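You operate a simulated robot arm through the tools that you are given. There is no shell and no other tool. Be economical: measure what you need, move in short steps, check, and stop when the job is done.

The job below is to be done with a simulated robot arm. You get a single attempt, and the scene is never put back.

Task
Scrub the grimy tube from the press clean, then close the gauge on it.
Fine: press lever left up, fingers clear of the die; scrub it on the purple mat with the purple block; block back; leave the length showing. Set down upright: purple scrub block. What is to be rubbed or washed off counts as gone when no trace of it is left.

It is judged by the outcome, as a careful person would: the job done as asked, and still so three seconds after it is handed in. It fails if anything else is knocked over, pushed out of place, dropped, spilled or broken.

Robot
A 6-joint arm with a two-finger gripper, fixed in place. Base frame: the origin is at the foot of the arm, x ahead of it, y to its left, z up; the work surface is at about z = 800. Units: mm, rad, N and s.
Its first joint turns from -2.897 to 2.897 rad. Payload 2.45 kg.
The TCP is the grasp point between the finger pads, 20 mm short of the fingertips. In the tool frame z runs along the fingers and y along their closing line. Largest opening 140 mm; the body of the gripper starts 168 mm behind the TCP.
Orientation is told as [roll, pitch, yaw] about the base's x, y, z axes, in that order, counted from this pose: with the fingers straight down and closing along the base's y, the tool's x points along the base's -x, its y along +y and its z along -z.

Tools
- The arm moves only by the tool nudge_tool. Its argument "motion" is text: rows parted by semicolons, each of 7 numbers parted by spaces: the turn, a rotation vector about the tool's x, y, z in rad, then the shift along the tool's x, y, z in m, then the finger opening in m, from 0 to 0.14. In form: rx ry rz x y z hand; .... A call has 1 to 12 rows; each row shifts and turns the commanded pose from where the row before left it, along the tool's axes as they then stand. Each row takes 0.2 s and may step no farther than 50 mm and 0.15 rad from the row before; otherwise, or with a gripper value out of range, the whole call is refused. Where a pose cannot be reached the arm comes as near as it can. A force on the tool above 50 N (or 10 N above the force at the start of the call, whichever is more), or a blocked arm, ends the call early, and 0.2 s more pass. Each finger travels about 45 mm/s and halts on what it meets, pressing with about 21 N; the grip force reading is that of the motor and also rises with nothing between the fingers. The clock runs only during rows and for 0.2 s after the last one: add rows that do not move to give the fingers time. It gives the time, the measured TCP pose, the force on the tool (base axes), the opening and the grip force at its end, in the units of the frame above (readings bear some noise), with the torque about the TCP (base axes, N m) and any sound that the robot's microphone picked up, and new pictures: "views" is both (left out), scene, wrist or none.
- Cameras (640 x 400 px; columns grow to the right, rows downward): "scene" is fixed at [45.5, 634.7, 1374]; the picture's right is [-0.33, -0.94, 0.00], its down [-0.32, 0.11, -0.94] and it looks along [0.89, -0.31, -0.34] (base axes); focal length 321 px, centre (320, 200). "wrist" rides on the gripper at [78, 11, -209] in the tool frame; the picture's right is [-0.14, 0.99, 0.00], its down [-0.92, -0.13, -0.37] and it looks along [-0.37, -0.05, 0.93] (tool axes); focal length 280 px, centre (320, 200). There is no depth. A picture from a camera that has moved, and an enlarged one, comes with that camera's place and axes in the base frame and with its lens. The place of the scene camera against the robot may be out by one fixed shift of up to 25 mm in any direction.
- zoom(camera, box): a new picture of the part [left, top, right, bottom] of that camera's present view, enlarged. It takes no simulated time.
- sign_off(): hands the job in; it is judged then, once.

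Go step by step. Nothing tells you positions but the pictures and the camera data: compare them with the known pose of the tool, close in by small moves and look again before you grip or let go. The budget is 120 turns and 200 pictures, counting those below and the enlarged ones. Unless the task says otherwise, let go and move clear before handing in, and close with one line.

The tools are called after ">>>" as a command line: name --argument value ..., lists and objects as JSON in quotes. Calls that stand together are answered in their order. nudge_tool: Moves the arm, as the interface text tells. Its arguments: {"type":"object","properties":{"motion":{"type":"string"},"views":{"type":"string","enum":["both","scene","wrist","none"]}},"required":["motion"]} The other tools are called the same way: zoom (camera, box) takes an enlarged picture of a part of a camera's view; sign_off () hands the job in.

At the start:

```text
time_s: 0.0
tool_pos: [773.2, -229.8, 1171.7]
ee_rot: [0.001, 0.0, 0.0]
ft_force: [-0.7, -0.2, 0.6]
torque: [0.0, -0.02, 0.02]
opening: 139.9
grip_force: 0.1
```

scene: 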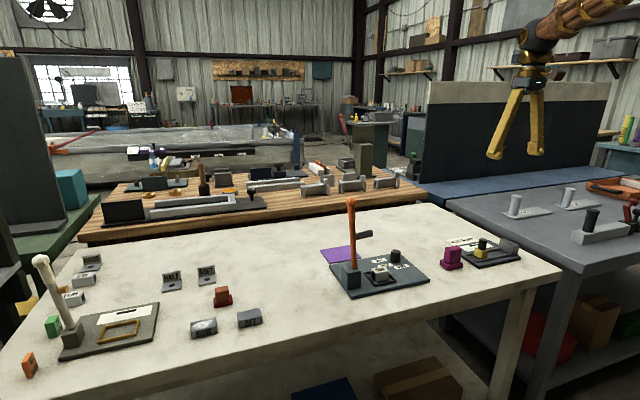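
wrist: 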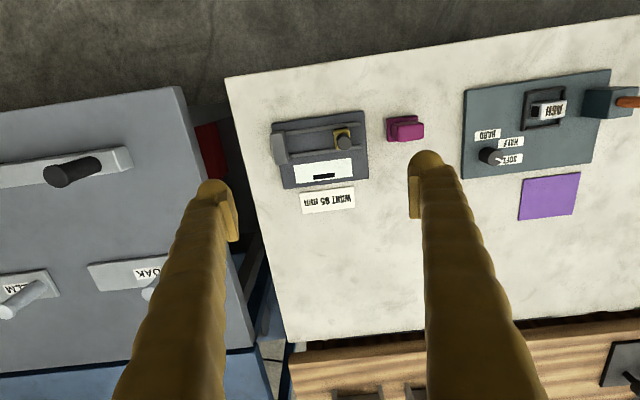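

I see a bench with a press (orange lever, dark plate), a purple mat, a magenta/purple block, and a gauge with a yellow slider. I'll zoom in for detail first.

>>> zoom --camera "scene" --box '[300, 180, 540, 320]'

>>> zoom --camera "wrist" --box '[250, 60, 450, 220]'

>>> zoom --camera "wrist" --box '[440, 60, 640, 220]'

>>> zoom --camera "scene" --box '[0, 230, 300, 390]'

```text
2.67 times, centred on (420, 250) of scene
camera zoom: at [45.5, 634.7, 1374.0], right [-0.33, -0.94, 0.0], down [-0.32, 0.11, -0.94], along [0.89, -0.31, -0.34], focal length 857 px, centre (53, 67)
```

zoom: 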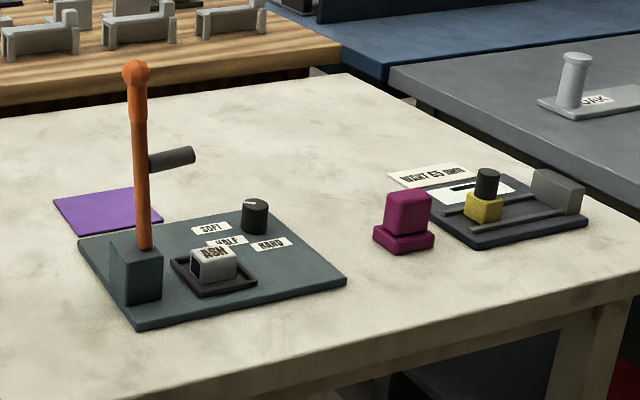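

```text
2.50 times, centred on (350, 140) of wrist
camera zoom: at [694.4, -221.0, 1380.7], right [0.14, 0.99, 0.0], down [0.92, -0.13, 0.37], along [0.37, -0.05, -0.93], focal length 701 px, centre (245, 350)
```

zoom: 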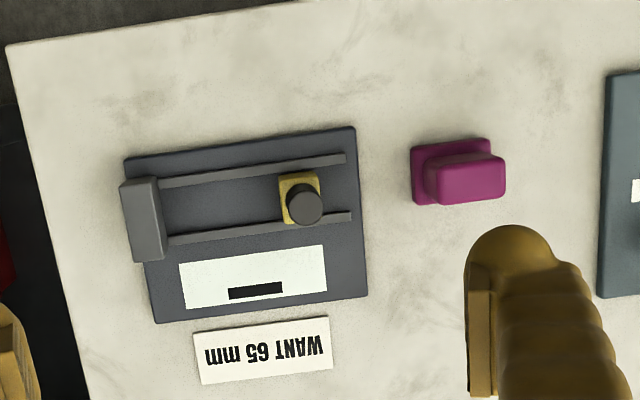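

```text
2.50 times, centred on (540, 140) of wrist
camera zoom: at [694.4, -221.0, 1380.7], right [0.14, 0.99, 0.0], down [0.92, -0.13, 0.37], along [0.37, -0.05, -0.93], focal length 701 px, centre (-230, 350)
```

zoom: 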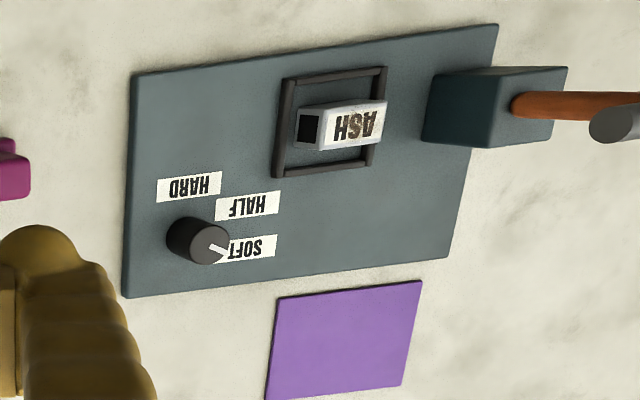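

```text
2.13 times, centred on (150, 310) of scene
camera zoom: at [45.5, 634.7, 1374.0], right [-0.33, -0.94, 0.0], down [-0.32, 0.11, -0.94], along [0.89, -0.31, -0.34], focal length 686 px, centre (683, -35)
```

zoom: 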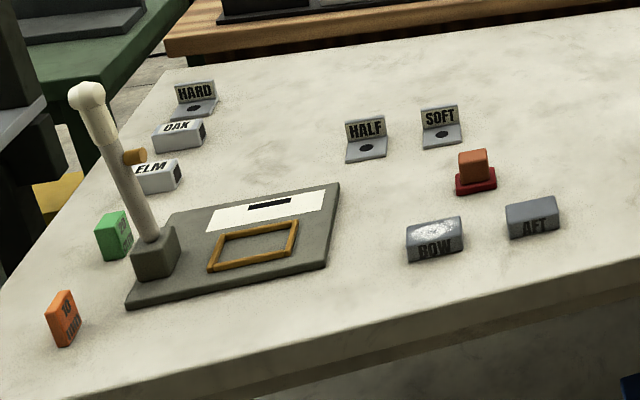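

The tube labelled ASH lies in the die at about (793, 197), the purple block at about (797, -63), and the mat at about (985, 250), far out. The lever stands at about (795, 300) and reaches z≈1075. I'll move to a closer look over the press, staying above and short of the lever.

>>> nudge_tool --motion "0 0 0 0.009 0.05 0 0.1; 0 0 0 0.009 0.049 0 0.1; 0 0 0 0.009 0.049 0 0.1; 0 0 0 0.009 0.049 0 0.1; 0 0 0 0.009 0.049 0 0.1; 0 0 0 0.009 0.049 0 0.1; 0 0 0 0.009 0.049 0 0.1; 0 0 0 0.009 0.049 0 0.1; 0 0 0 0 0 0.04 0.1; 0 0 0 0 0 0.04 0.1; 0 0 0 0 0 0.04 0.1; 0 0 0 0 0 0 0.1"

```text
refused: row 1 steps farther than a row can; nothing moved
```

The first row was just over the 50 mm step limit, so I'll resend with slightly shorter steps.

>>> nudge_tool --motion "0 0 0 0.009 0.049 0 0.1; 0 0 0 0.009 0.049 0 0.1; 0 0 0 0.009 0.049 0 0.1; 0 0 0 0.009 0.049 0 0.1; 0 0 0 0.009 0.049 0 0.1; 0 0 0 0.009 0.049 0 0.1; 0 0 0 0.009 0.049 0 0.1; 0 0 0 0.009 0.049 0 0.1; 0 0 0 0 0 0.04 0.1; 0 0 0 0 0 0.04 0.1; 0 0 0 0 0 0.04 0.1; 0 0 0 0 0 0 0.1"

```text
time_s: 2.6
tool_pos: [698.5, 163.4, 1052.6]
ee_rot: [0.0, -0.002, -0.002]
ft_force: [-0.3, 0.7, 0.5]
torque: [-0.01, -0.01, -0.02]
opening: 100.3
grip_force: 0.2
camera wrist: at [620.6, 172.7, 1261.8], right [0.14, 0.99, 0.0], down [0.92, -0.13, 0.37], along [0.36, -0.05, -0.93], focal length 280 px, centre (320, 200)
```

scene: 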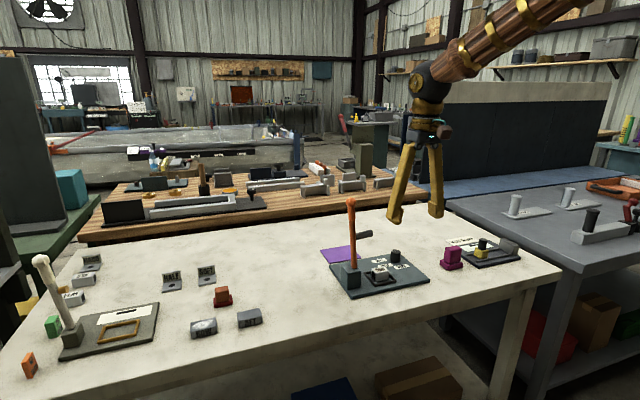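
wrist: 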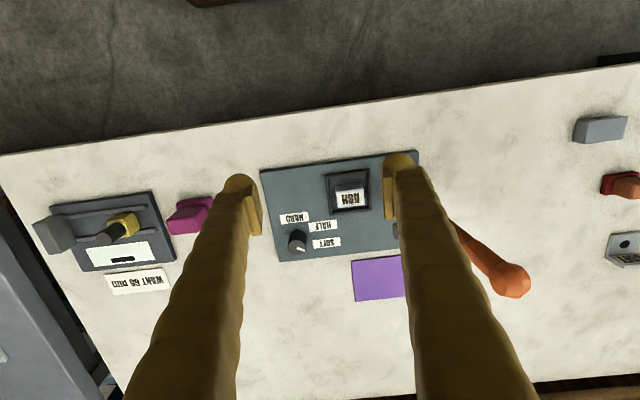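

The lever is essentially vertical at (788, 310) and the tube is at about (791, 199). I'll zoom in on the tube and the mat.

>>> zoom --camera "wrist" --box '[260, 140, 420, 310]'

>>> zoom --camera "scene" --box '[345, 240, 435, 300]'

```text
2.35 times, centred on (340, 225) of wrist
camera zoom: at [620.6, 172.7, 1261.8], right [0.14, 0.99, 0.0], down [0.92, -0.13, 0.37], along [0.36, -0.05, -0.93], focal length 660 px, centre (273, 141)
```

zoom: 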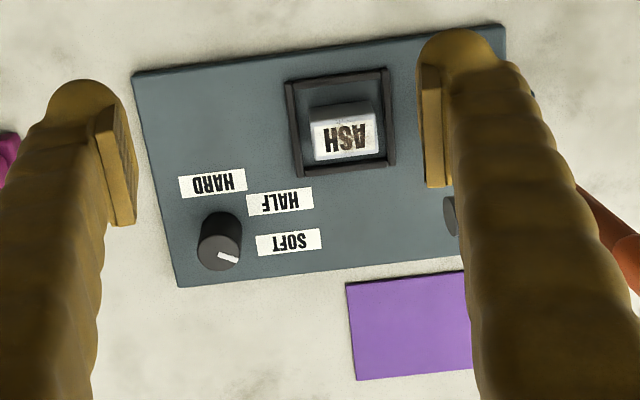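

```text
6.67 times, centred on (390, 270) of scene
camera zoom: at [45.5, 634.7, 1374.0], right [-0.33, -0.94, 0.0], down [-0.32, 0.11, -0.94], along [0.89, -0.31, -0.34], focal length 2142 px, centre (-147, -267)
```

zoom: 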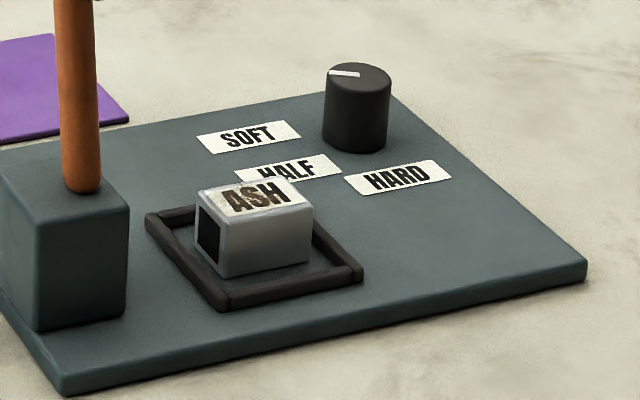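

Only the top face appears dirty, around the ASH label. The tube's axis runs along base y, so I'll move above it and turn the gripper 90° to close along x.

>>> nudge_tool --motion "0 0 0 -0.046 0.018 0 0.08; 0 0 0 -0.046 0.018 0 0.08; 0 0 -0.15 0 0 0 0.08; 0 0 -0.15 0 0 0 0.08; 0 0 -0.15 0 0 0 0.08; 0 0 -0.15 0 0 0 0.08; 0 0 -0.15 0 0 0 0.08; 0 0 -0.15 0 0 0 0.08; 0 0 -0.15 0 0 0 0.08; 0 0 -0.15 0 0 0 0.08; 0 0 -0.15 0 0 0 0.08; 0 0 -0.15 0 0 0 0.08" --views "none"

>>> nudge_tool --motion "0 0 -0.0708 0 0 0 0.08; 0 0 0 0 0 0.04 0.08; 0 0 0 0 0 0.04 0.08; 0 0 0 0 0 0 0.08"

```text
time_s: 5.2
tool_pos: [792.4, 198.3, 1051.5]
ee_rot: [0.0, 0.0, 1.501]
ft_force: [-0.4, 0.0, 0.9]
torque: [-0.02, 0.0, 0.03]
opening: 79.8
grip_force: 0.0
```

```text
time_s: 6.2
tool_pos: [791.4, 198.3, 972.3]
ee_rot: [0.0, -0.001, 1.571]
ft_force: [-0.8, -0.2, -0.4]
torque: [0.04, -0.01, -0.01]
opening: 79.8
grip_force: 0.1
camera wrist: at [781.7, 119.1, 1181.1], right [-0.99, 0.14, 0.0], down [0.13, 0.92, 0.37], along [0.05, 0.36, -0.93], focal length 280 px, centre (320, 200)
```

scene: 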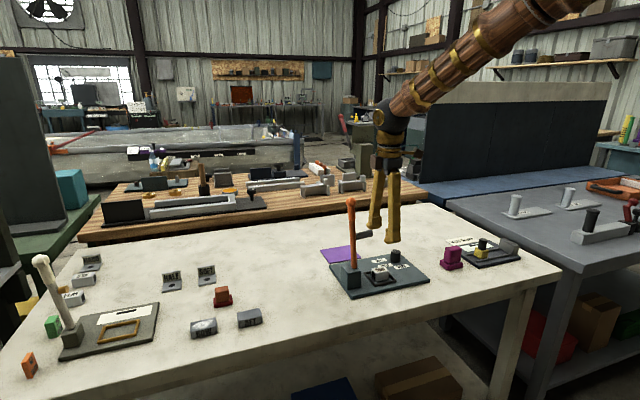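
wrist: 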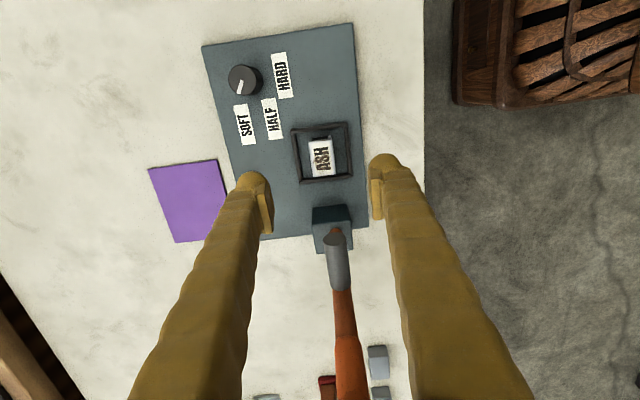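

The gripper is turned and over the tube. The lever's grey peg points toward me, with its tip at about y=246 and z≈955, so there is room. I'll zoom on the tube to refine its centre.

>>> zoom --camera "wrist" --box '[270, 110, 370, 200]'

```text
4.44 times, centred on (320, 155) of wrist
camera zoom: at [781.7, 119.1, 1181.1], right [-0.99, 0.14, 0.0], down [0.13, 0.92, 0.37], along [0.05, 0.36, -0.93], focal length 1246 px, centre (320, 400)
```

zoom: 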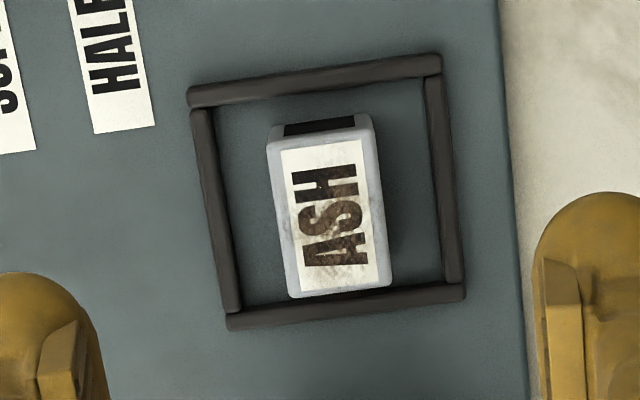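

The tube top is about 44 × 28 mm, centred near (790, 196) and aligned with the axes. I'll descend to just above grip height.

>>> nudge_tool --motion "0 0 0 0.002 0.001 0.04 0.08; 0 0 0 0 0 0.04 0.08; 0 0 0 0 0 0.04 0.08; 0 0 0 0 0 0 0.08"

>>> zoom --camera "scene" --box '[340, 220, 440, 300]'

```text
time_s: 7.2
tool_pos: [789.9, 195.5, 851.9]
ee_rot: [-0.001, 0.0, 1.57]
ft_force: [-0.1, -1.2, -0.3]
torque: [-0.04, 0.01, -0.01]
opening: 79.7
grip_force: 0.1
camera wrist: at [779.4, 116.5, 1061.2], right [-0.99, 0.14, 0.0], down [0.13, 0.92, 0.37], along [0.05, 0.36, -0.93], focal length 280 px, centre (320, 200)
```

scene: 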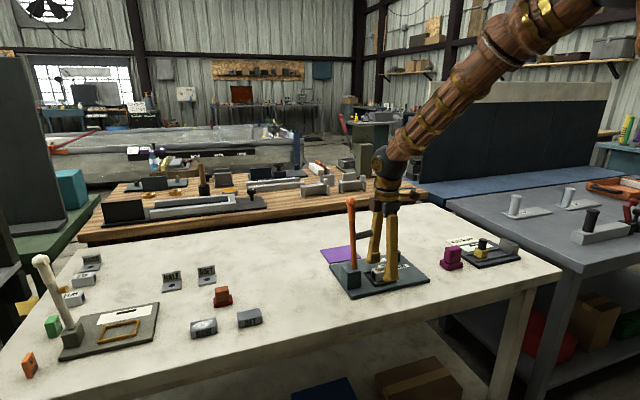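
wrist: 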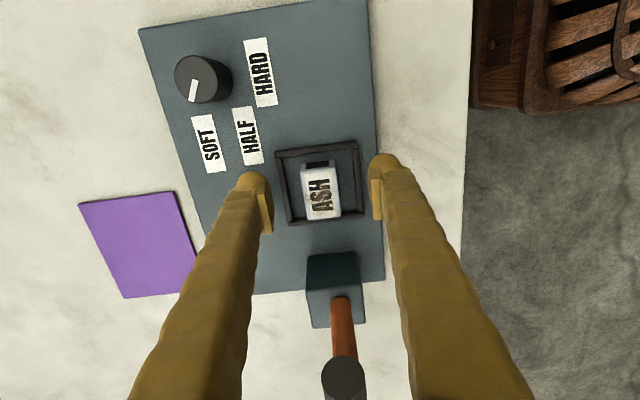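

```text
5.00 times, centred on (390, 260) of scene
camera zoom: at [45.5, 634.7, 1374.0], right [-0.33, -0.94, 0.0], down [-0.32, 0.11, -0.94], along [0.89, -0.31, -0.34], focal length 1607 px, centre (-30, -100)
```

zoom: 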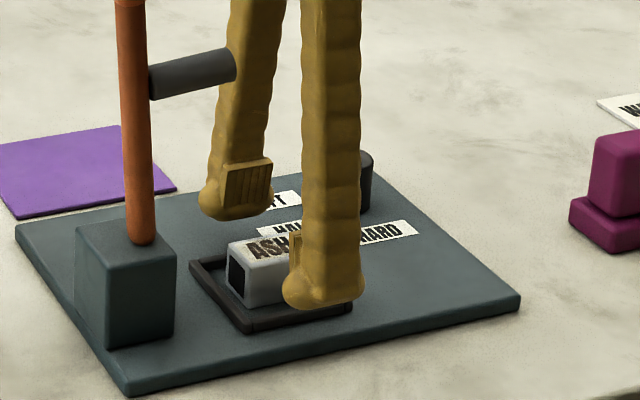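

The tips are about 10 mm above the die frame. I'll lower 6 mm so they stay clear of it and grip the upper part of the tube.

>>> nudge_tool --motion "0 0 0 0 0 0.006 0.08; 0 0 0 0 0 0 0.05; 0 0 0 0 0 0 0.05; 0 0 0 0 0 0 0.02; 0 0 0 0 0 0 0.02; 0 0 0 0 0 0 0.02; 0 0 0 0 0 0 0.02; 0 0 0 0 0 0 0.02"

>>> zoom --camera "scene" --box '[340, 220, 440, 300]'

```text
time_s: 9.0
tool_pos: [791.3, 196.0, 847.1]
ee_rot: [-0.001, 0.0, 1.571]
ft_force: [-0.3, -0.1, -0.1]
torque: [-0.01, -0.01, 0.01]
opening: 28.8
grip_force: 21.4
camera wrist: at [780.2, 116.3, 1055.3], right [-0.99, 0.14, 0.0], down [0.13, 0.92, 0.37], along [0.05, 0.36, -0.93], focal length 280 px, centre (320, 200)
```

scene: 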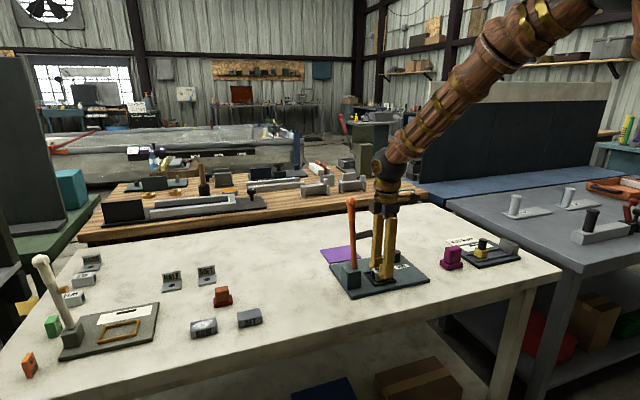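
wrist: 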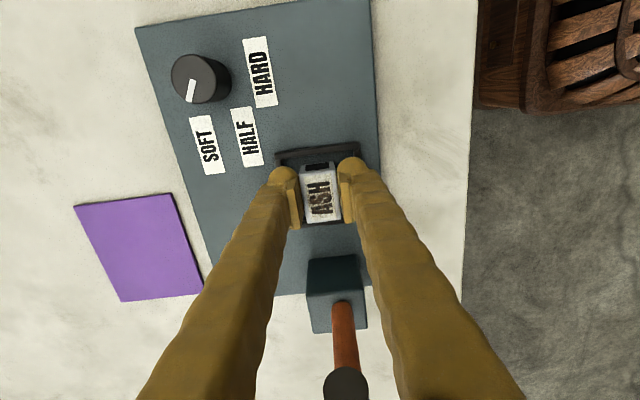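

```text
5.00 times, centred on (390, 260) of scene
camera zoom: at [45.5, 634.7, 1374.0], right [-0.33, -0.94, 0.0], down [-0.32, 0.11, -0.94], along [0.89, -0.31, -0.34], focal length 1607 px, centre (-30, -100)
```

zoom: 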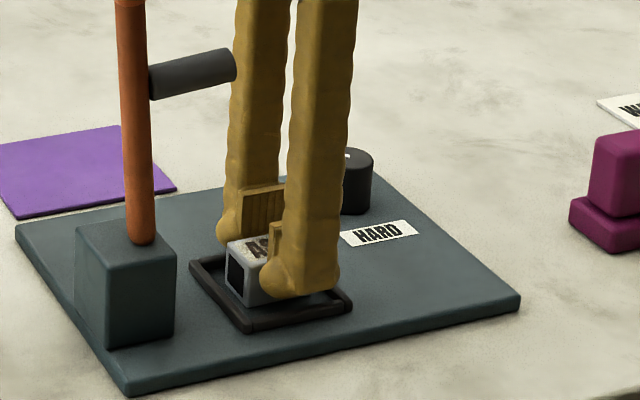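

The tube is gripped at 28.8 mm. I'll lift straight up, go out in x first to clear the lever peg, then look at the mat. Its centre is at about (984, 245) with the near edge at x≈937.

>>> nudge_tool --motion "0 0 0 0 0 -0.03 0.02; 0 0 0 0 0 -0.03 0.02; 0 0 0 0 0 -0.02 0.02; 0 0 0 0 -0.04 0 0.02; 0 0 0 0 -0.04 0 0.02; 0 0 0 0 -0.04 0 0.02; 0 0 0 -0.02 -0.03 0 0.02; 0 0 0 -0.019 -0.021 0 0.02; 0 0 0 0 0 0 0.02"

```text
time_s: 11.0
tool_pos: [962.3, 233.0, 925.1]
ee_rot: [-0.001, -0.001, 1.571]
ft_force: [-0.3, 0.7, -0.6]
torque: [0.0, 0.01, 0.03]
opening: 28.8
grip_force: 21.2
camera wrist: at [951.5, 154.0, 1133.0], right [-0.99, 0.14, 0.0], down [0.13, 0.92, 0.37], along [0.05, 0.36, -0.93], focal length 280 px, centre (320, 200)
```

scene: 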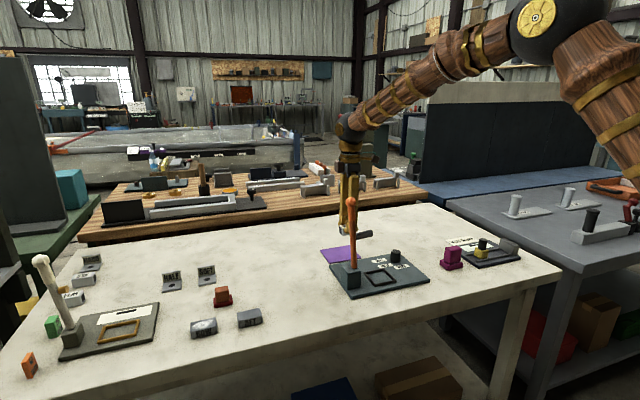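
wrist: 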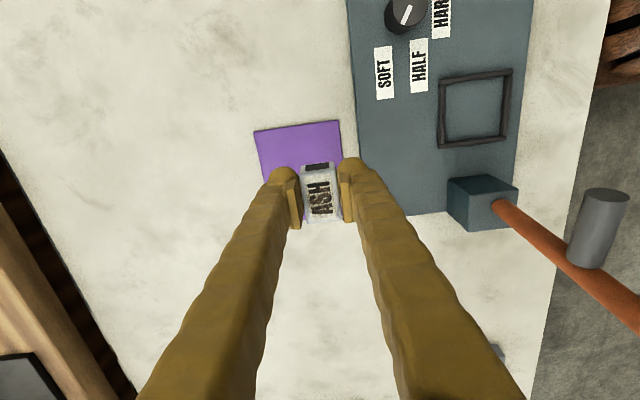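

The pose was reached and the mat spans about x 933–1032, y 188–300. I'll lower the tube onto it, watching for contact.

>>> nudge_tool --motion "0 0 0 -0.005 -0.006 0.02 0.02; 0 0 0 0 0 0.03 0.02; 0 0 0 0 0 0.02 0.02; 0 0 0 0 0 0.01 0.02; 0 0 0 0 0 0 0.02"

>>> zoom --camera "scene" --box '[310, 210, 390, 270]'

```text
time_s: 12.2
tool_pos: [969.2, 240.4, 846.1]
ee_rot: [0.0, 0.0, 1.571]
ft_force: [0.1, 0.4, 0.8]
torque: [-0.01, 0.01, 0.01]
opening: 28.4
grip_force: 20.9
camera wrist: at [958.7, 160.7, 1054.0], right [-0.99, 0.14, 0.0], down [0.13, 0.92, 0.37], along [0.05, 0.36, -0.93], focal length 280 px, centre (320, 200)
```

scene: 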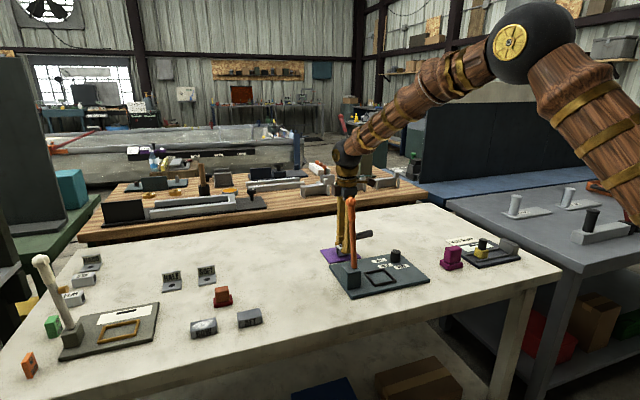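
wrist: 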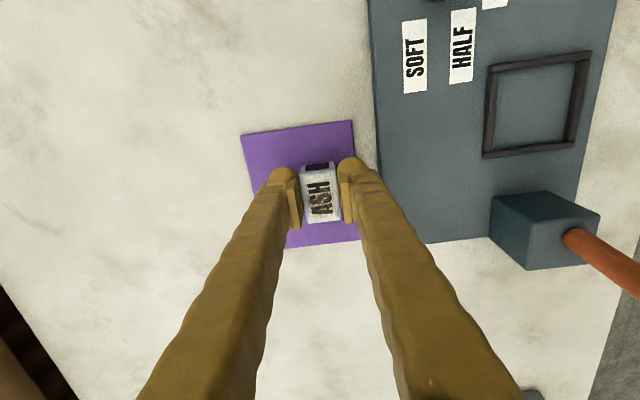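

```text
6.67 times, centred on (350, 240) of scene
camera zoom: at [45.5, 634.7, 1374.0], right [-0.33, -0.94, 0.0], down [-0.32, 0.11, -0.94], along [0.89, -0.31, -0.34], focal length 2142 px, centre (120, -67)
```

zoom: 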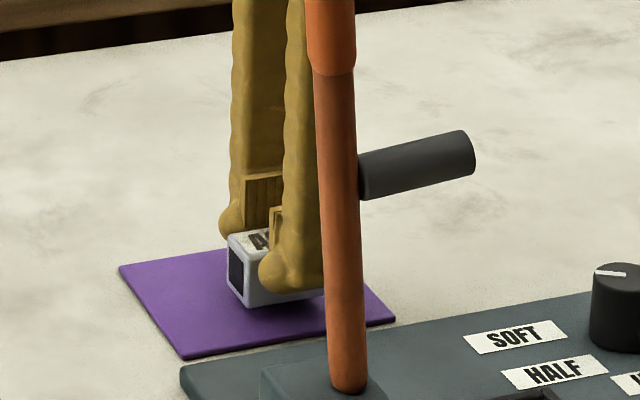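

The tube hangs a little above the mat. I'll lower in small steps until it touches.

>>> nudge_tool --motion "0 0 0 0 0 0.004 0.02; 0 0 0 0 0 0.003 0.02; 0 0 0 0 0 0.002 0.02; 0 0 0 0 0 0 0.02" --views "none"

>>> zoom --camera "scene" --box '[310, 210, 390, 270]'

```text
time_s: 13.2
tool_pos: [970.4, 239.1, 838.4]
ee_rot: [-0.001, 0.0, 1.572]
ft_force: [-2.1, 3.4, 16.8]
torque: [0.03, 0.03, 0.01]
opening: 28.5
grip_force: 20.9
```

```text
6.67 times, centred on (350, 240) of scene
camera zoom: at [45.5, 634.7, 1374.0], right [-0.33, -0.94, 0.0], down [-0.32, 0.11, -0.94], along [0.89, -0.31, -0.34], focal length 2142 px, centre (120, -67)
```

zoom: 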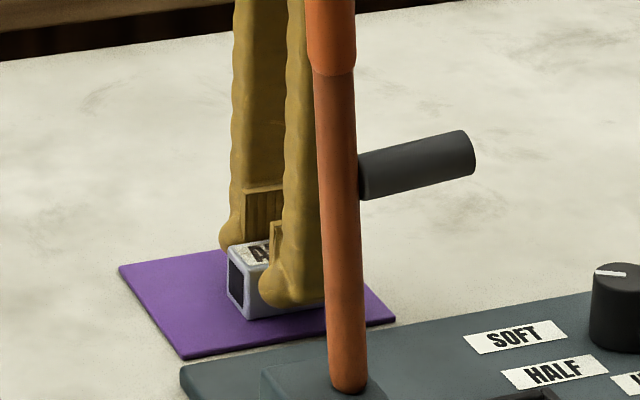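

The tube is on the mat (about 17 N, no tilt). I'll release gently with a modest opening and rise.

>>> nudge_tool --motion "0 0 0 0 0 -0.001 0.02; 0 0 0 0 0 0 0.045; 0 0 0 0 0 0 0.05; 0 0 0 0 0 0 0.05; 0 0 0 0 0 -0.03 0.05; 0 0 0 0 0 -0.04 0.05; 0 0 0 0 0 -0.04 0.05; 0 0 0 0 0 0 0.05"

>>> zoom --camera "wrist" --box '[230, 100, 390, 260]'

>>> zoom --camera "scene" --box '[310, 220, 380, 270]'

```text
time_s: 15.0
tool_pos: [968.2, 239.0, 947.9]
ee_rot: [0.0, 0.0, 1.569]
ft_force: [-0.1, 0.0, 0.7]
torque: [0.03, -0.03, 0.02]
opening: 50.0
grip_force: 0.1
camera wrist: at [957.2, 159.6, 1156.9], right [-0.99, 0.14, 0.0], down [0.13, 0.92, 0.37], along [0.05, 0.36, -0.93], focal length 280 px, centre (320, 200)
```

scene: 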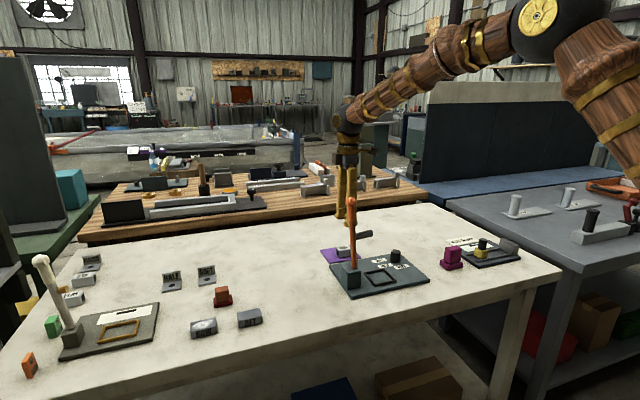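
wrist: 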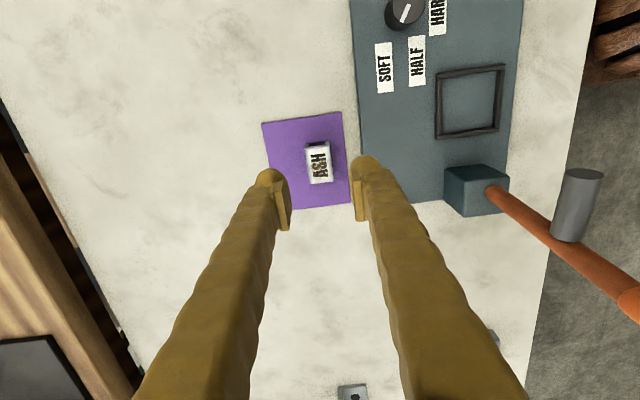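

```text
2.50 times, centred on (310, 180) of wrist
camera zoom: at [957.2, 159.6, 1156.9], right [-0.99, 0.14, 0.0], down [0.13, 0.92, 0.37], along [0.05, 0.36, -0.93], focal length 701 px, centre (345, 250)
```

zoom: 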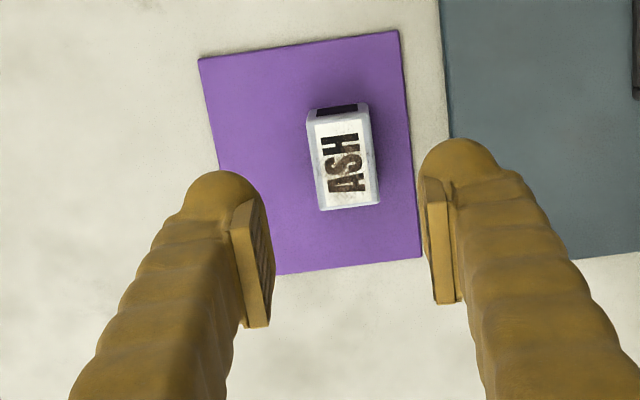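

```text
8.00 times, centred on (345, 245) of scene
camera zoom: at [45.5, 634.7, 1374.0], right [-0.33, -0.94, 0.0], down [-0.32, 0.11, -0.94], along [0.89, -0.31, -0.34], focal length 2570 px, centre (120, -160)
```

zoom: 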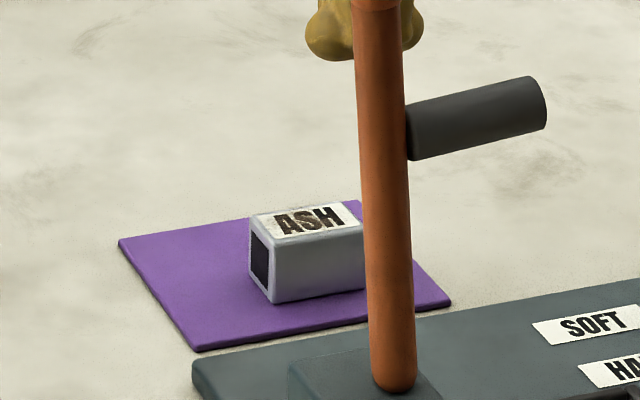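

The tube stands well on the mat at about (968, 239), with the dirt only around its top label. Next I'll go over the purple block near (797, -63).

>>> nudge_tool --motion "0 0 0 0 0 -0.045 0.06; 0 0 0 0.0378 0.0214 0 0.07; 0 0 0 0.0378 0.0214 0 0.07; 0 0 0 0.0378 0.0214 0 0.07; 0 0 0 0.0378 0.0214 0 0.07; 0 0 0 0.0378 0.0214 0 0.07; 0 0 0 0.0378 0.0214 0 0.07; 0 0 0 0.0378 0.0214 0 0.07; 0 0 0 0.0378 0.0214 0 0.07; 0 0 0 0 0 0.045 0.07; 0 0 0 0 0 0 0.07"

>>> zoom --camera "scene" --box '[420, 220, 530, 280]'

>>> zoom --camera "wrist" --box '[240, 80, 400, 240]'

```text
time_s: 17.4
tool_pos: [798.3, -64.2, 949.4]
ee_rot: [-0.001, -0.001, 1.571]
ft_force: [-0.8, 0.1, 0.1]
torque: [0.0, -0.03, 0.01]
opening: 70.2
grip_force: 0.0
camera wrist: at [787.0, -143.2, 1157.1], right [-0.99, 0.14, 0.0], down [0.13, 0.92, 0.37], along [0.05, 0.36, -0.93], focal length 280 px, centre (320, 200)
```

scene: 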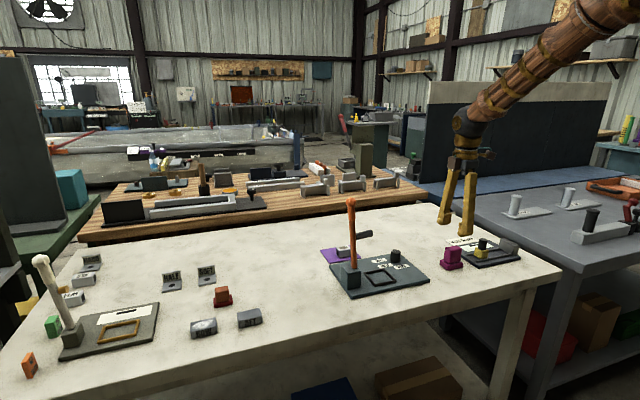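
wrist: 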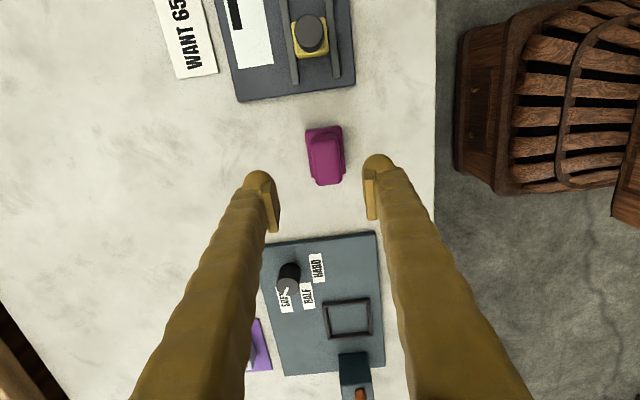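

```text
5.82 times, centred on (475, 250) of scene
camera zoom: at [45.5, 634.7, 1374.0], right [-0.33, -0.94, 0.0], down [-0.32, 0.11, -0.94], along [0.89, -0.31, -0.34], focal length 1869 px, centre (-582, -91)
```

zoom: 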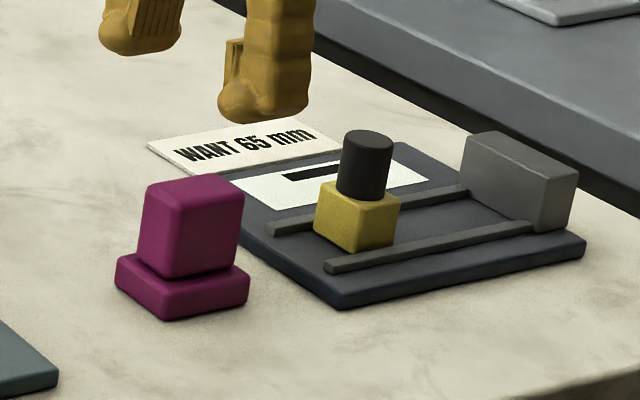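

```text
2.50 times, centred on (320, 160) of wrist
camera zoom: at [787.0, -143.2, 1157.1], right [-0.99, 0.14, 0.0], down [0.13, 0.92, 0.37], along [0.05, 0.36, -0.93], focal length 701 px, centre (320, 300)
```

zoom: 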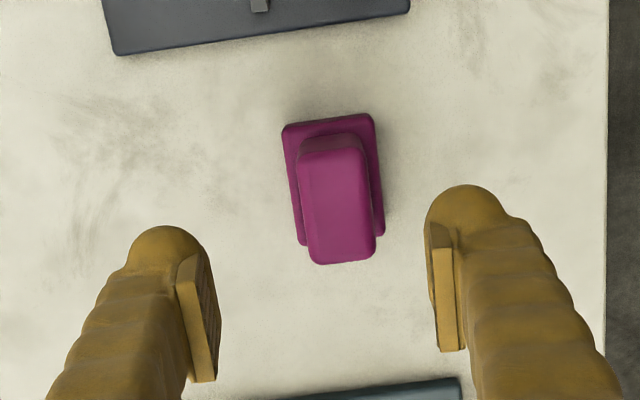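

The block is about 58 × 35 mm at its base with a handle centred near (789, -71) and a top at z≈858. I'll descend over the handle.

>>> nudge_tool --motion "0 0 0 0.007 0.009 0.03 0.07; 0 0 0 0 0 0.035 0.07; 0 0 0 0 0 0.036 0.07; 0 0 0 0 0 0 0.07"

>>> zoom --camera "scene" --box '[420, 220, 530, 280]'

```text
time_s: 18.4
tool_pos: [788.1, -70.0, 849.3]
ee_rot: [0.001, 0.0, 1.572]
ft_force: [0.2, 0.1, 0.3]
torque: [-0.03, -0.01, -0.01]
opening: 70.3
grip_force: 0.0
camera wrist: at [777.6, -149.5, 1057.5], right [-0.99, 0.14, 0.0], down [0.13, 0.92, 0.37], along [0.05, 0.36, -0.93], focal length 280 px, centre (320, 200)
```

scene: 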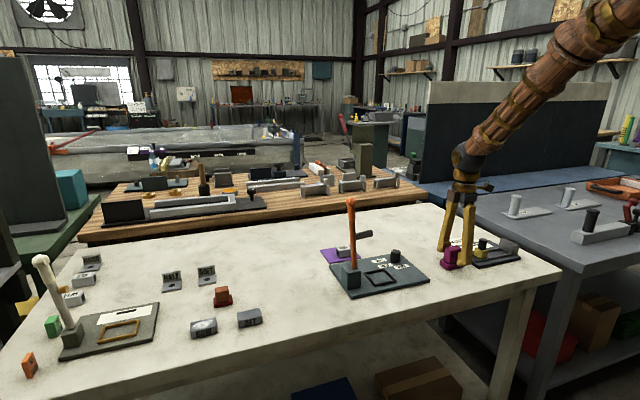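
wrist: 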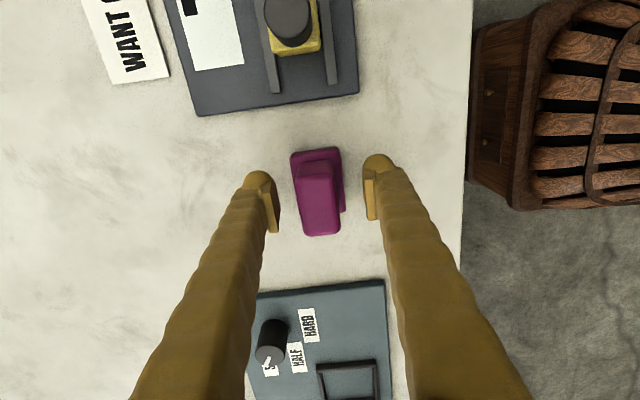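

```text
5.82 times, centred on (475, 250) of scene
camera zoom: at [45.5, 634.7, 1374.0], right [-0.33, -0.94, 0.0], down [-0.32, 0.11, -0.94], along [0.89, -0.31, -0.34], focal length 1869 px, centre (-582, -91)
```

zoom: 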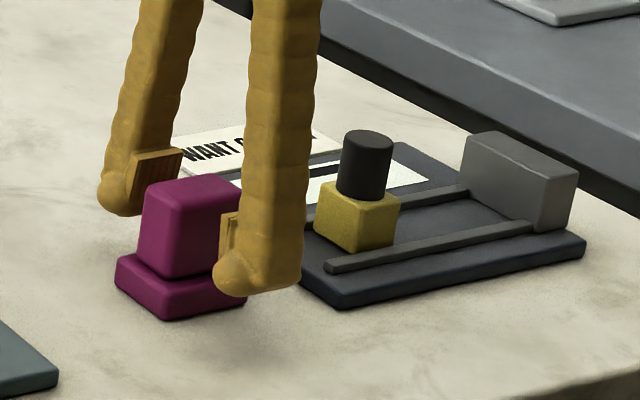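

The handle sits between the fingers, with the tips above the base flange. I'll close.

>>> nudge_tool --motion "0 0 0 0.001 0 0.002 0.05; 0 0 0 0 0 0 0.04; 0 0 0 0 0 0 0.02; 0 0 0 0 0 0 0.02; 0 0 0 0 0 0 0.02; 0 0 0 0 0 0 0.02; 0 0 0 0 0 0 0.02"

>>> zoom --camera "scene" --box '[420, 220, 530, 280]'

```text
time_s: 20.0
tool_pos: [788.4, -70.4, 846.6]
ee_rot: [0.0, 0.001, 1.571]
ft_force: [0.4, 0.3, 1.3]
torque: [0.01, -0.01, 0.0]
opening: 28.9
grip_force: 21.5
camera wrist: at [777.3, -150.1, 1055.5], right [-0.99, 0.14, 0.0], down [0.13, 0.92, 0.37], along [0.05, 0.36, -0.93], focal length 280 px, centre (320, 200)
```

scene: 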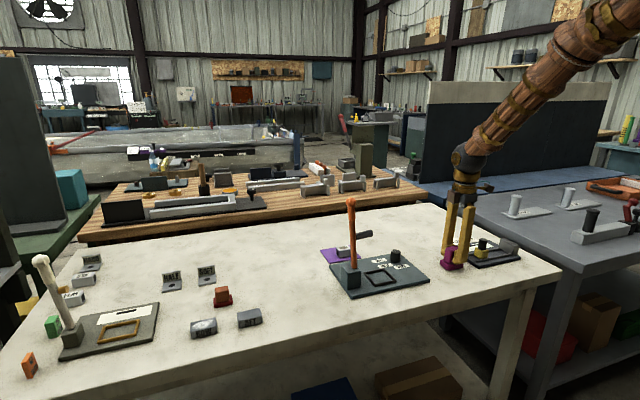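
wrist: 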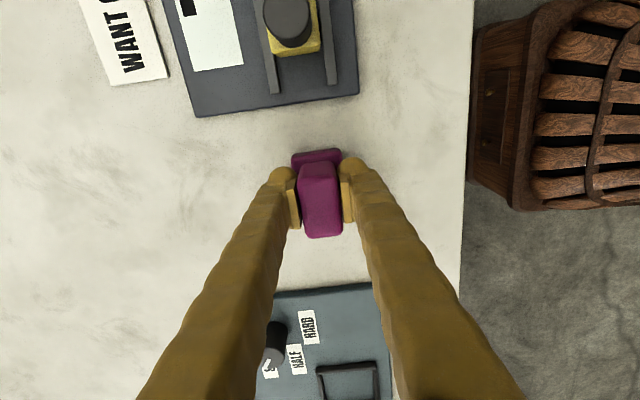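

```text
5.82 times, centred on (475, 250) of scene
camera zoom: at [45.5, 634.7, 1374.0], right [-0.33, -0.94, 0.0], down [-0.32, 0.11, -0.94], along [0.89, -0.31, -0.34], focal length 1869 px, centre (-582, -91)
```

zoom: 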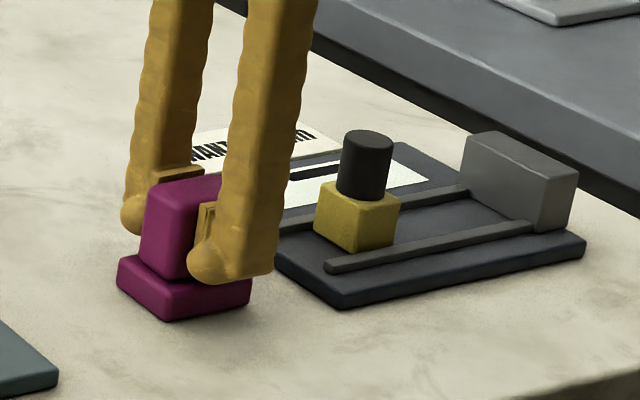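

The block is gripped with its home at TCP (788.4, -70.4, 846.6). I'll lift it and carry it over the tube.

>>> nudge_tool --motion "0 0 0 0 0 -0.04 0.02; 0 0 0 0 0 -0.04 0.02; 0 0 0 0 0 -0.04 0.02; 0 0 0 -0.038 -0.0224 0 0.02; 0 0 0 -0.038 -0.0224 0 0.02; 0 0 0 -0.038 -0.0224 0 0.02; 0 0 0 -0.038 -0.0224 0 0.02; 0 0 0 -0.038 -0.0224 0 0.02; 0 0 0 -0.038 -0.0224 0 0.02; 0 0 0 -0.038 -0.0224 0 0.02; 0 0 0 -0.038 -0.0224 0 0.02; 0 0 0 0 0 0.03 0.02" --views "none"

>>> nudge_tool --motion "0 0 0 0 0 0.03 0.02; 0 0 0 0 0 0.012 0.02; 0 0 0 0 0 0 0.02"

>>> zoom --camera "scene" --box '[310, 210, 390, 270]'

>>> zoom --camera "wrist" --box '[230, 100, 390, 260]'

```text
time_s: 22.6
tool_pos: [968.0, 230.1, 935.2]
ee_rot: [0.0, 0.0, 1.571]
ft_force: [0.0, 0.4, 0.3]
torque: [-0.01, -0.01, -0.02]
opening: 29.0
grip_force: 21.0
```

```text
time_s: 23.4
tool_pos: [966.8, 233.9, 893.2]
ee_rot: [0.0, 0.0, 1.57]
ft_force: [-0.4, 0.1, -0.6]
torque: [0.01, -0.02, 0.02]
opening: 28.9
grip_force: 20.7
camera wrist: at [956.2, 153.5, 1102.1], right [-0.99, 0.14, 0.0], down [0.13, 0.92, 0.37], along [0.05, 0.36, -0.93], focal length 280 px, centre (320, 200)
```

scene: 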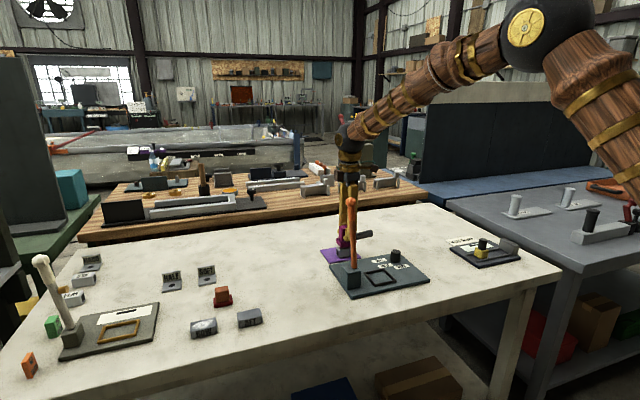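
wrist: 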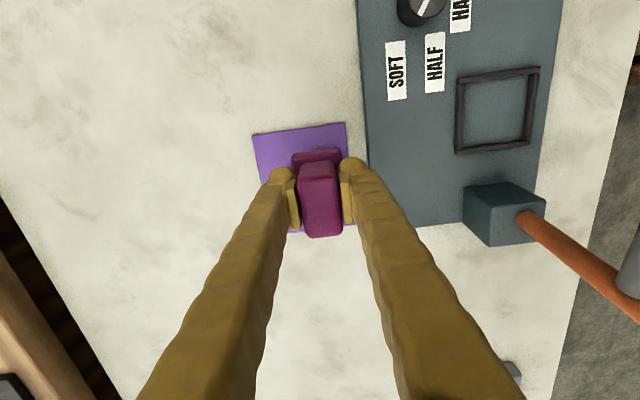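

```text
6.67 times, centred on (350, 240) of scene
camera zoom: at [45.5, 634.7, 1374.0], right [-0.33, -0.94, 0.0], down [-0.32, 0.11, -0.94], along [0.89, -0.31, -0.34], focal length 2142 px, centre (120, -67)
```

zoom: 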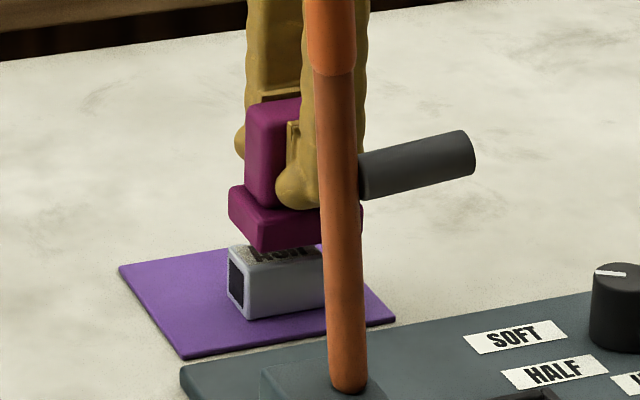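

```text
2.50 times, centred on (310, 180) of wrist
camera zoom: at [956.2, 153.5, 1102.1], right [-0.99, 0.14, 0.0], down [0.13, 0.92, 0.37], along [0.05, 0.36, -0.93], focal length 701 px, centre (345, 250)
```

zoom: 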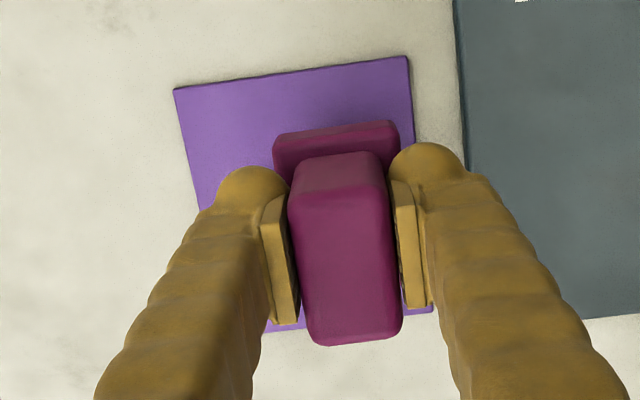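

The block's base hangs about 13 mm above the tube and covers it. I'll lower until light contact.

>>> nudge_tool --motion "0 0 0 0 0 0.008 0.02; 0 0 0 0 0 0.004 0.02; 0 0 0 0 0 0.002 0.02; 0 0 0 0 0 0 0.02" --views "none"

```text
time_s: 24.4
tool_pos: [967.9, 232.2, 880.8]
ee_rot: [-0.001, 0.0, 1.571]
ft_force: [-1.5, -1.5, 23.6]
torque: [0.14, 0.11, 0.01]
opening: 28.9
grip_force: 20.9
```

Contact at z≈881 with 24 N. I'll ease off slightly and make one short stroke along the tube, checking that the tube does not slide.

>>> nudge_tool --motion "0 0 0 0 0 -0.0008 0.02; 0 0 0 0.006 0 0 0.02; 0 0 0 0.006 0 0 0.02; 0 0 0 -0.006 0 0 0.02; 0 0 0 -0.006 0 0 0.02; 0 0 0 -0.006 0 0 0.02; 0 0 0 -0.006 0 0 0.02; 0 0 0 0.006 0 0 0.02; 0 0 0 0.006 0 0 0.02" --views "none"

>>> zoom --camera "scene" --box '[310, 210, 390, 270]'

```text
time_s: 26.4
tool_pos: [968.0, 232.8, 879.2]
ee_rot: [0.001, 0.001, 1.571]
ft_force: [0.1, 0.3, -0.6]
torque: [-0.02, 0.01, 0.03]
opening: 28.9
grip_force: 21.0
```

```text
6.67 times, centred on (350, 240) of scene
camera zoom: at [45.5, 634.7, 1374.0], right [-0.33, -0.94, 0.0], down [-0.32, 0.11, -0.94], along [0.89, -0.31, -0.34], focal length 2142 px, centre (120, -67)
```

zoom: 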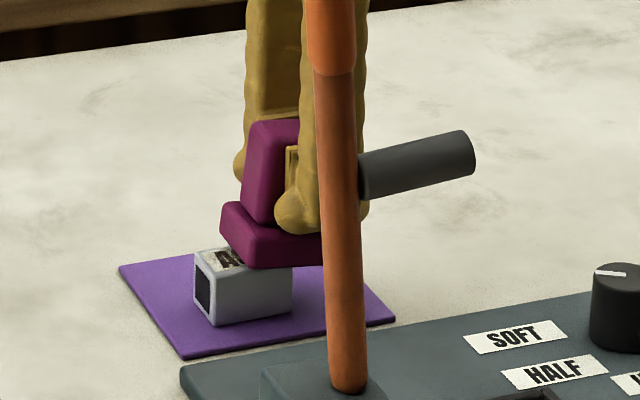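

The tube slid some 15 mm along y and the block tilted in the grip. I'll lift to see the state of both.

>>> nudge_tool --motion "0 0 0 0 0 -0.03 0.02; 0 0 0 0.035 0 -0.03 0.02; 0 0 0 0.045 0 -0.02 0.02; 0 0 0 0 0 0 0.02"

>>> zoom --camera "scene" --box '[310, 195, 400, 265]'

>>> zoom --camera "wrist" --box '[200, 120, 420, 320]'

```text
time_s: 27.4
tool_pos: [966.3, 153.5, 961.8]
ee_rot: [0.0, 0.0, 1.571]
ft_force: [0.2, 0.0, -0.8]
torque: [-0.05, 0.02, -0.02]
opening: 29.0
grip_force: 21.0
camera wrist: at [956.4, 73.9, 1169.6], right [-0.99, 0.14, 0.0], down [0.13, 0.92, 0.37], along [0.05, 0.36, -0.93], focal length 280 px, centre (320, 200)
```

scene: 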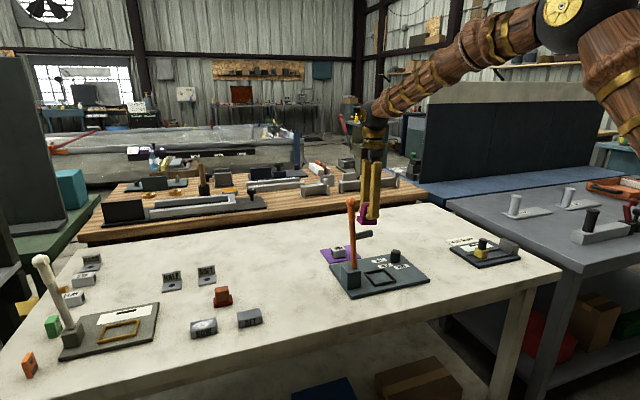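
wrist: 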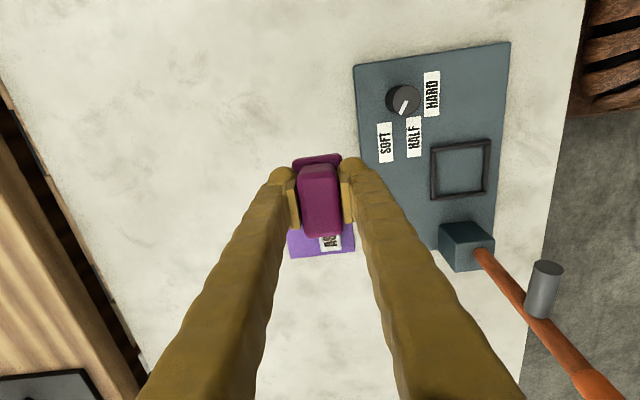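

```text
5.71 times, centred on (355, 230) of scene
camera zoom: at [45.5, 634.7, 1374.0], right [-0.33, -0.94, 0.0], down [-0.32, 0.11, -0.94], along [0.89, -0.31, -0.34], focal length 1836 px, centre (120, 29)
```

zoom: 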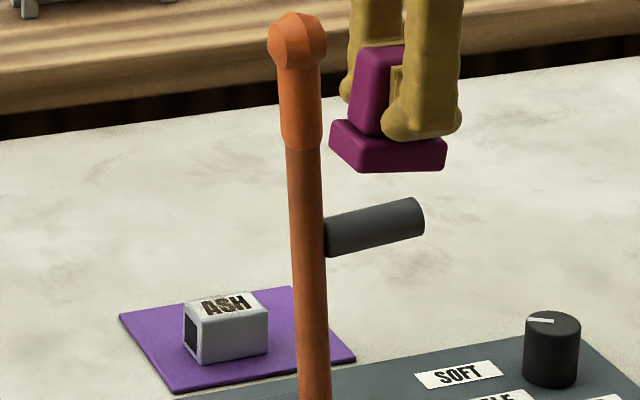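

```text
2.00 times, centred on (310, 220) of wrist
camera zoom: at [956.4, 73.9, 1169.6], right [-0.99, 0.14, 0.0], down [0.13, 0.92, 0.37], along [0.05, 0.36, -0.93], focal length 561 px, centre (340, 160)
```

zoom: 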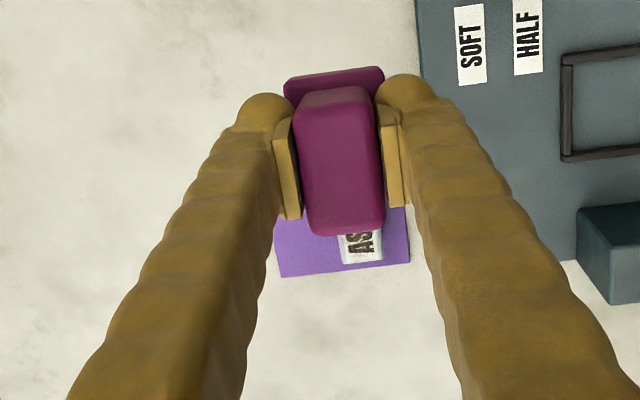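

The block tilted because I had gripped it off-centre, and its lower end then hooked the tube. The tube is fine on the mat, at about y=253. I'll set the block on free table at (966, 110) to square it up, and regrip it at its centre.

>>> nudge_tool --motion "0 0 0 0.043 0 0 0.02; 0 0 0 0 0 0.04 0.02; 0 0 0 0 0 0.04 0.02; 0 0 0 0 0 0.02 0.02; 0 0 0 0 0 0.005 0.02; 0 0 0 0 0 0.004 0.02; 0 0 0 0 0 0 0.02"

>>> zoom --camera "scene" --box '[340, 195, 430, 265]'

```text
time_s: 29.0
tool_pos: [966.8, 109.4, 851.7]
ee_rot: [-0.001, 0.0, 1.571]
ft_force: [0.9, -0.6, -1.6]
torque: [0.03, 0.02, -0.01]
opening: 28.8
grip_force: 20.9
camera wrist: at [956.4, 29.6, 1059.4], right [-0.99, 0.14, 0.0], down [0.13, 0.92, 0.37], along [0.05, 0.36, -0.93], focal length 280 px, centre (320, 200)
```

scene: 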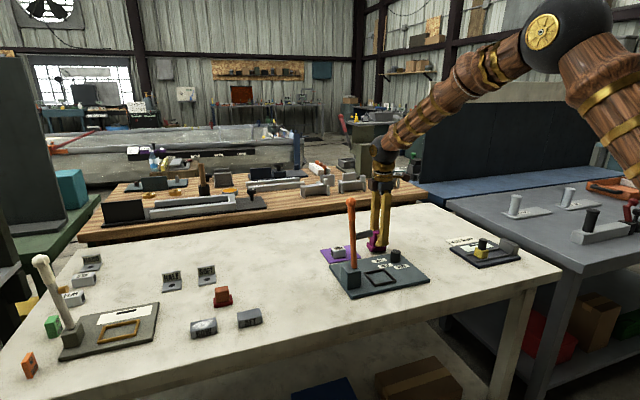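
wrist: 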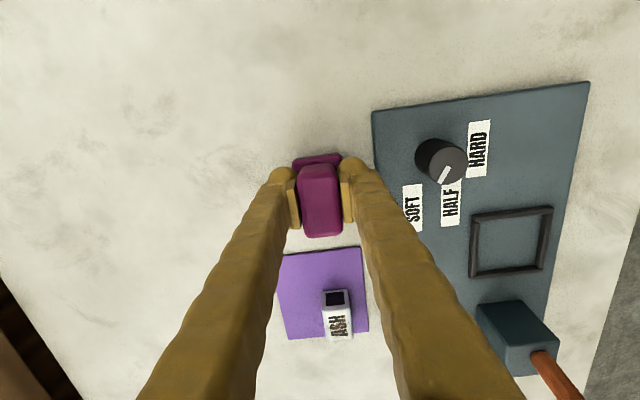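

```text
5.71 times, centred on (385, 230) of scene
camera zoom: at [45.5, 634.7, 1374.0], right [-0.33, -0.94, 0.0], down [-0.32, 0.11, -0.94], along [0.89, -0.31, -0.34], focal length 1836 px, centre (-51, 29)
```

zoom: 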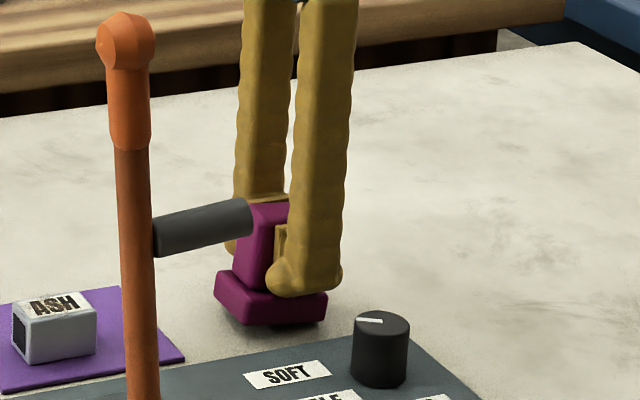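

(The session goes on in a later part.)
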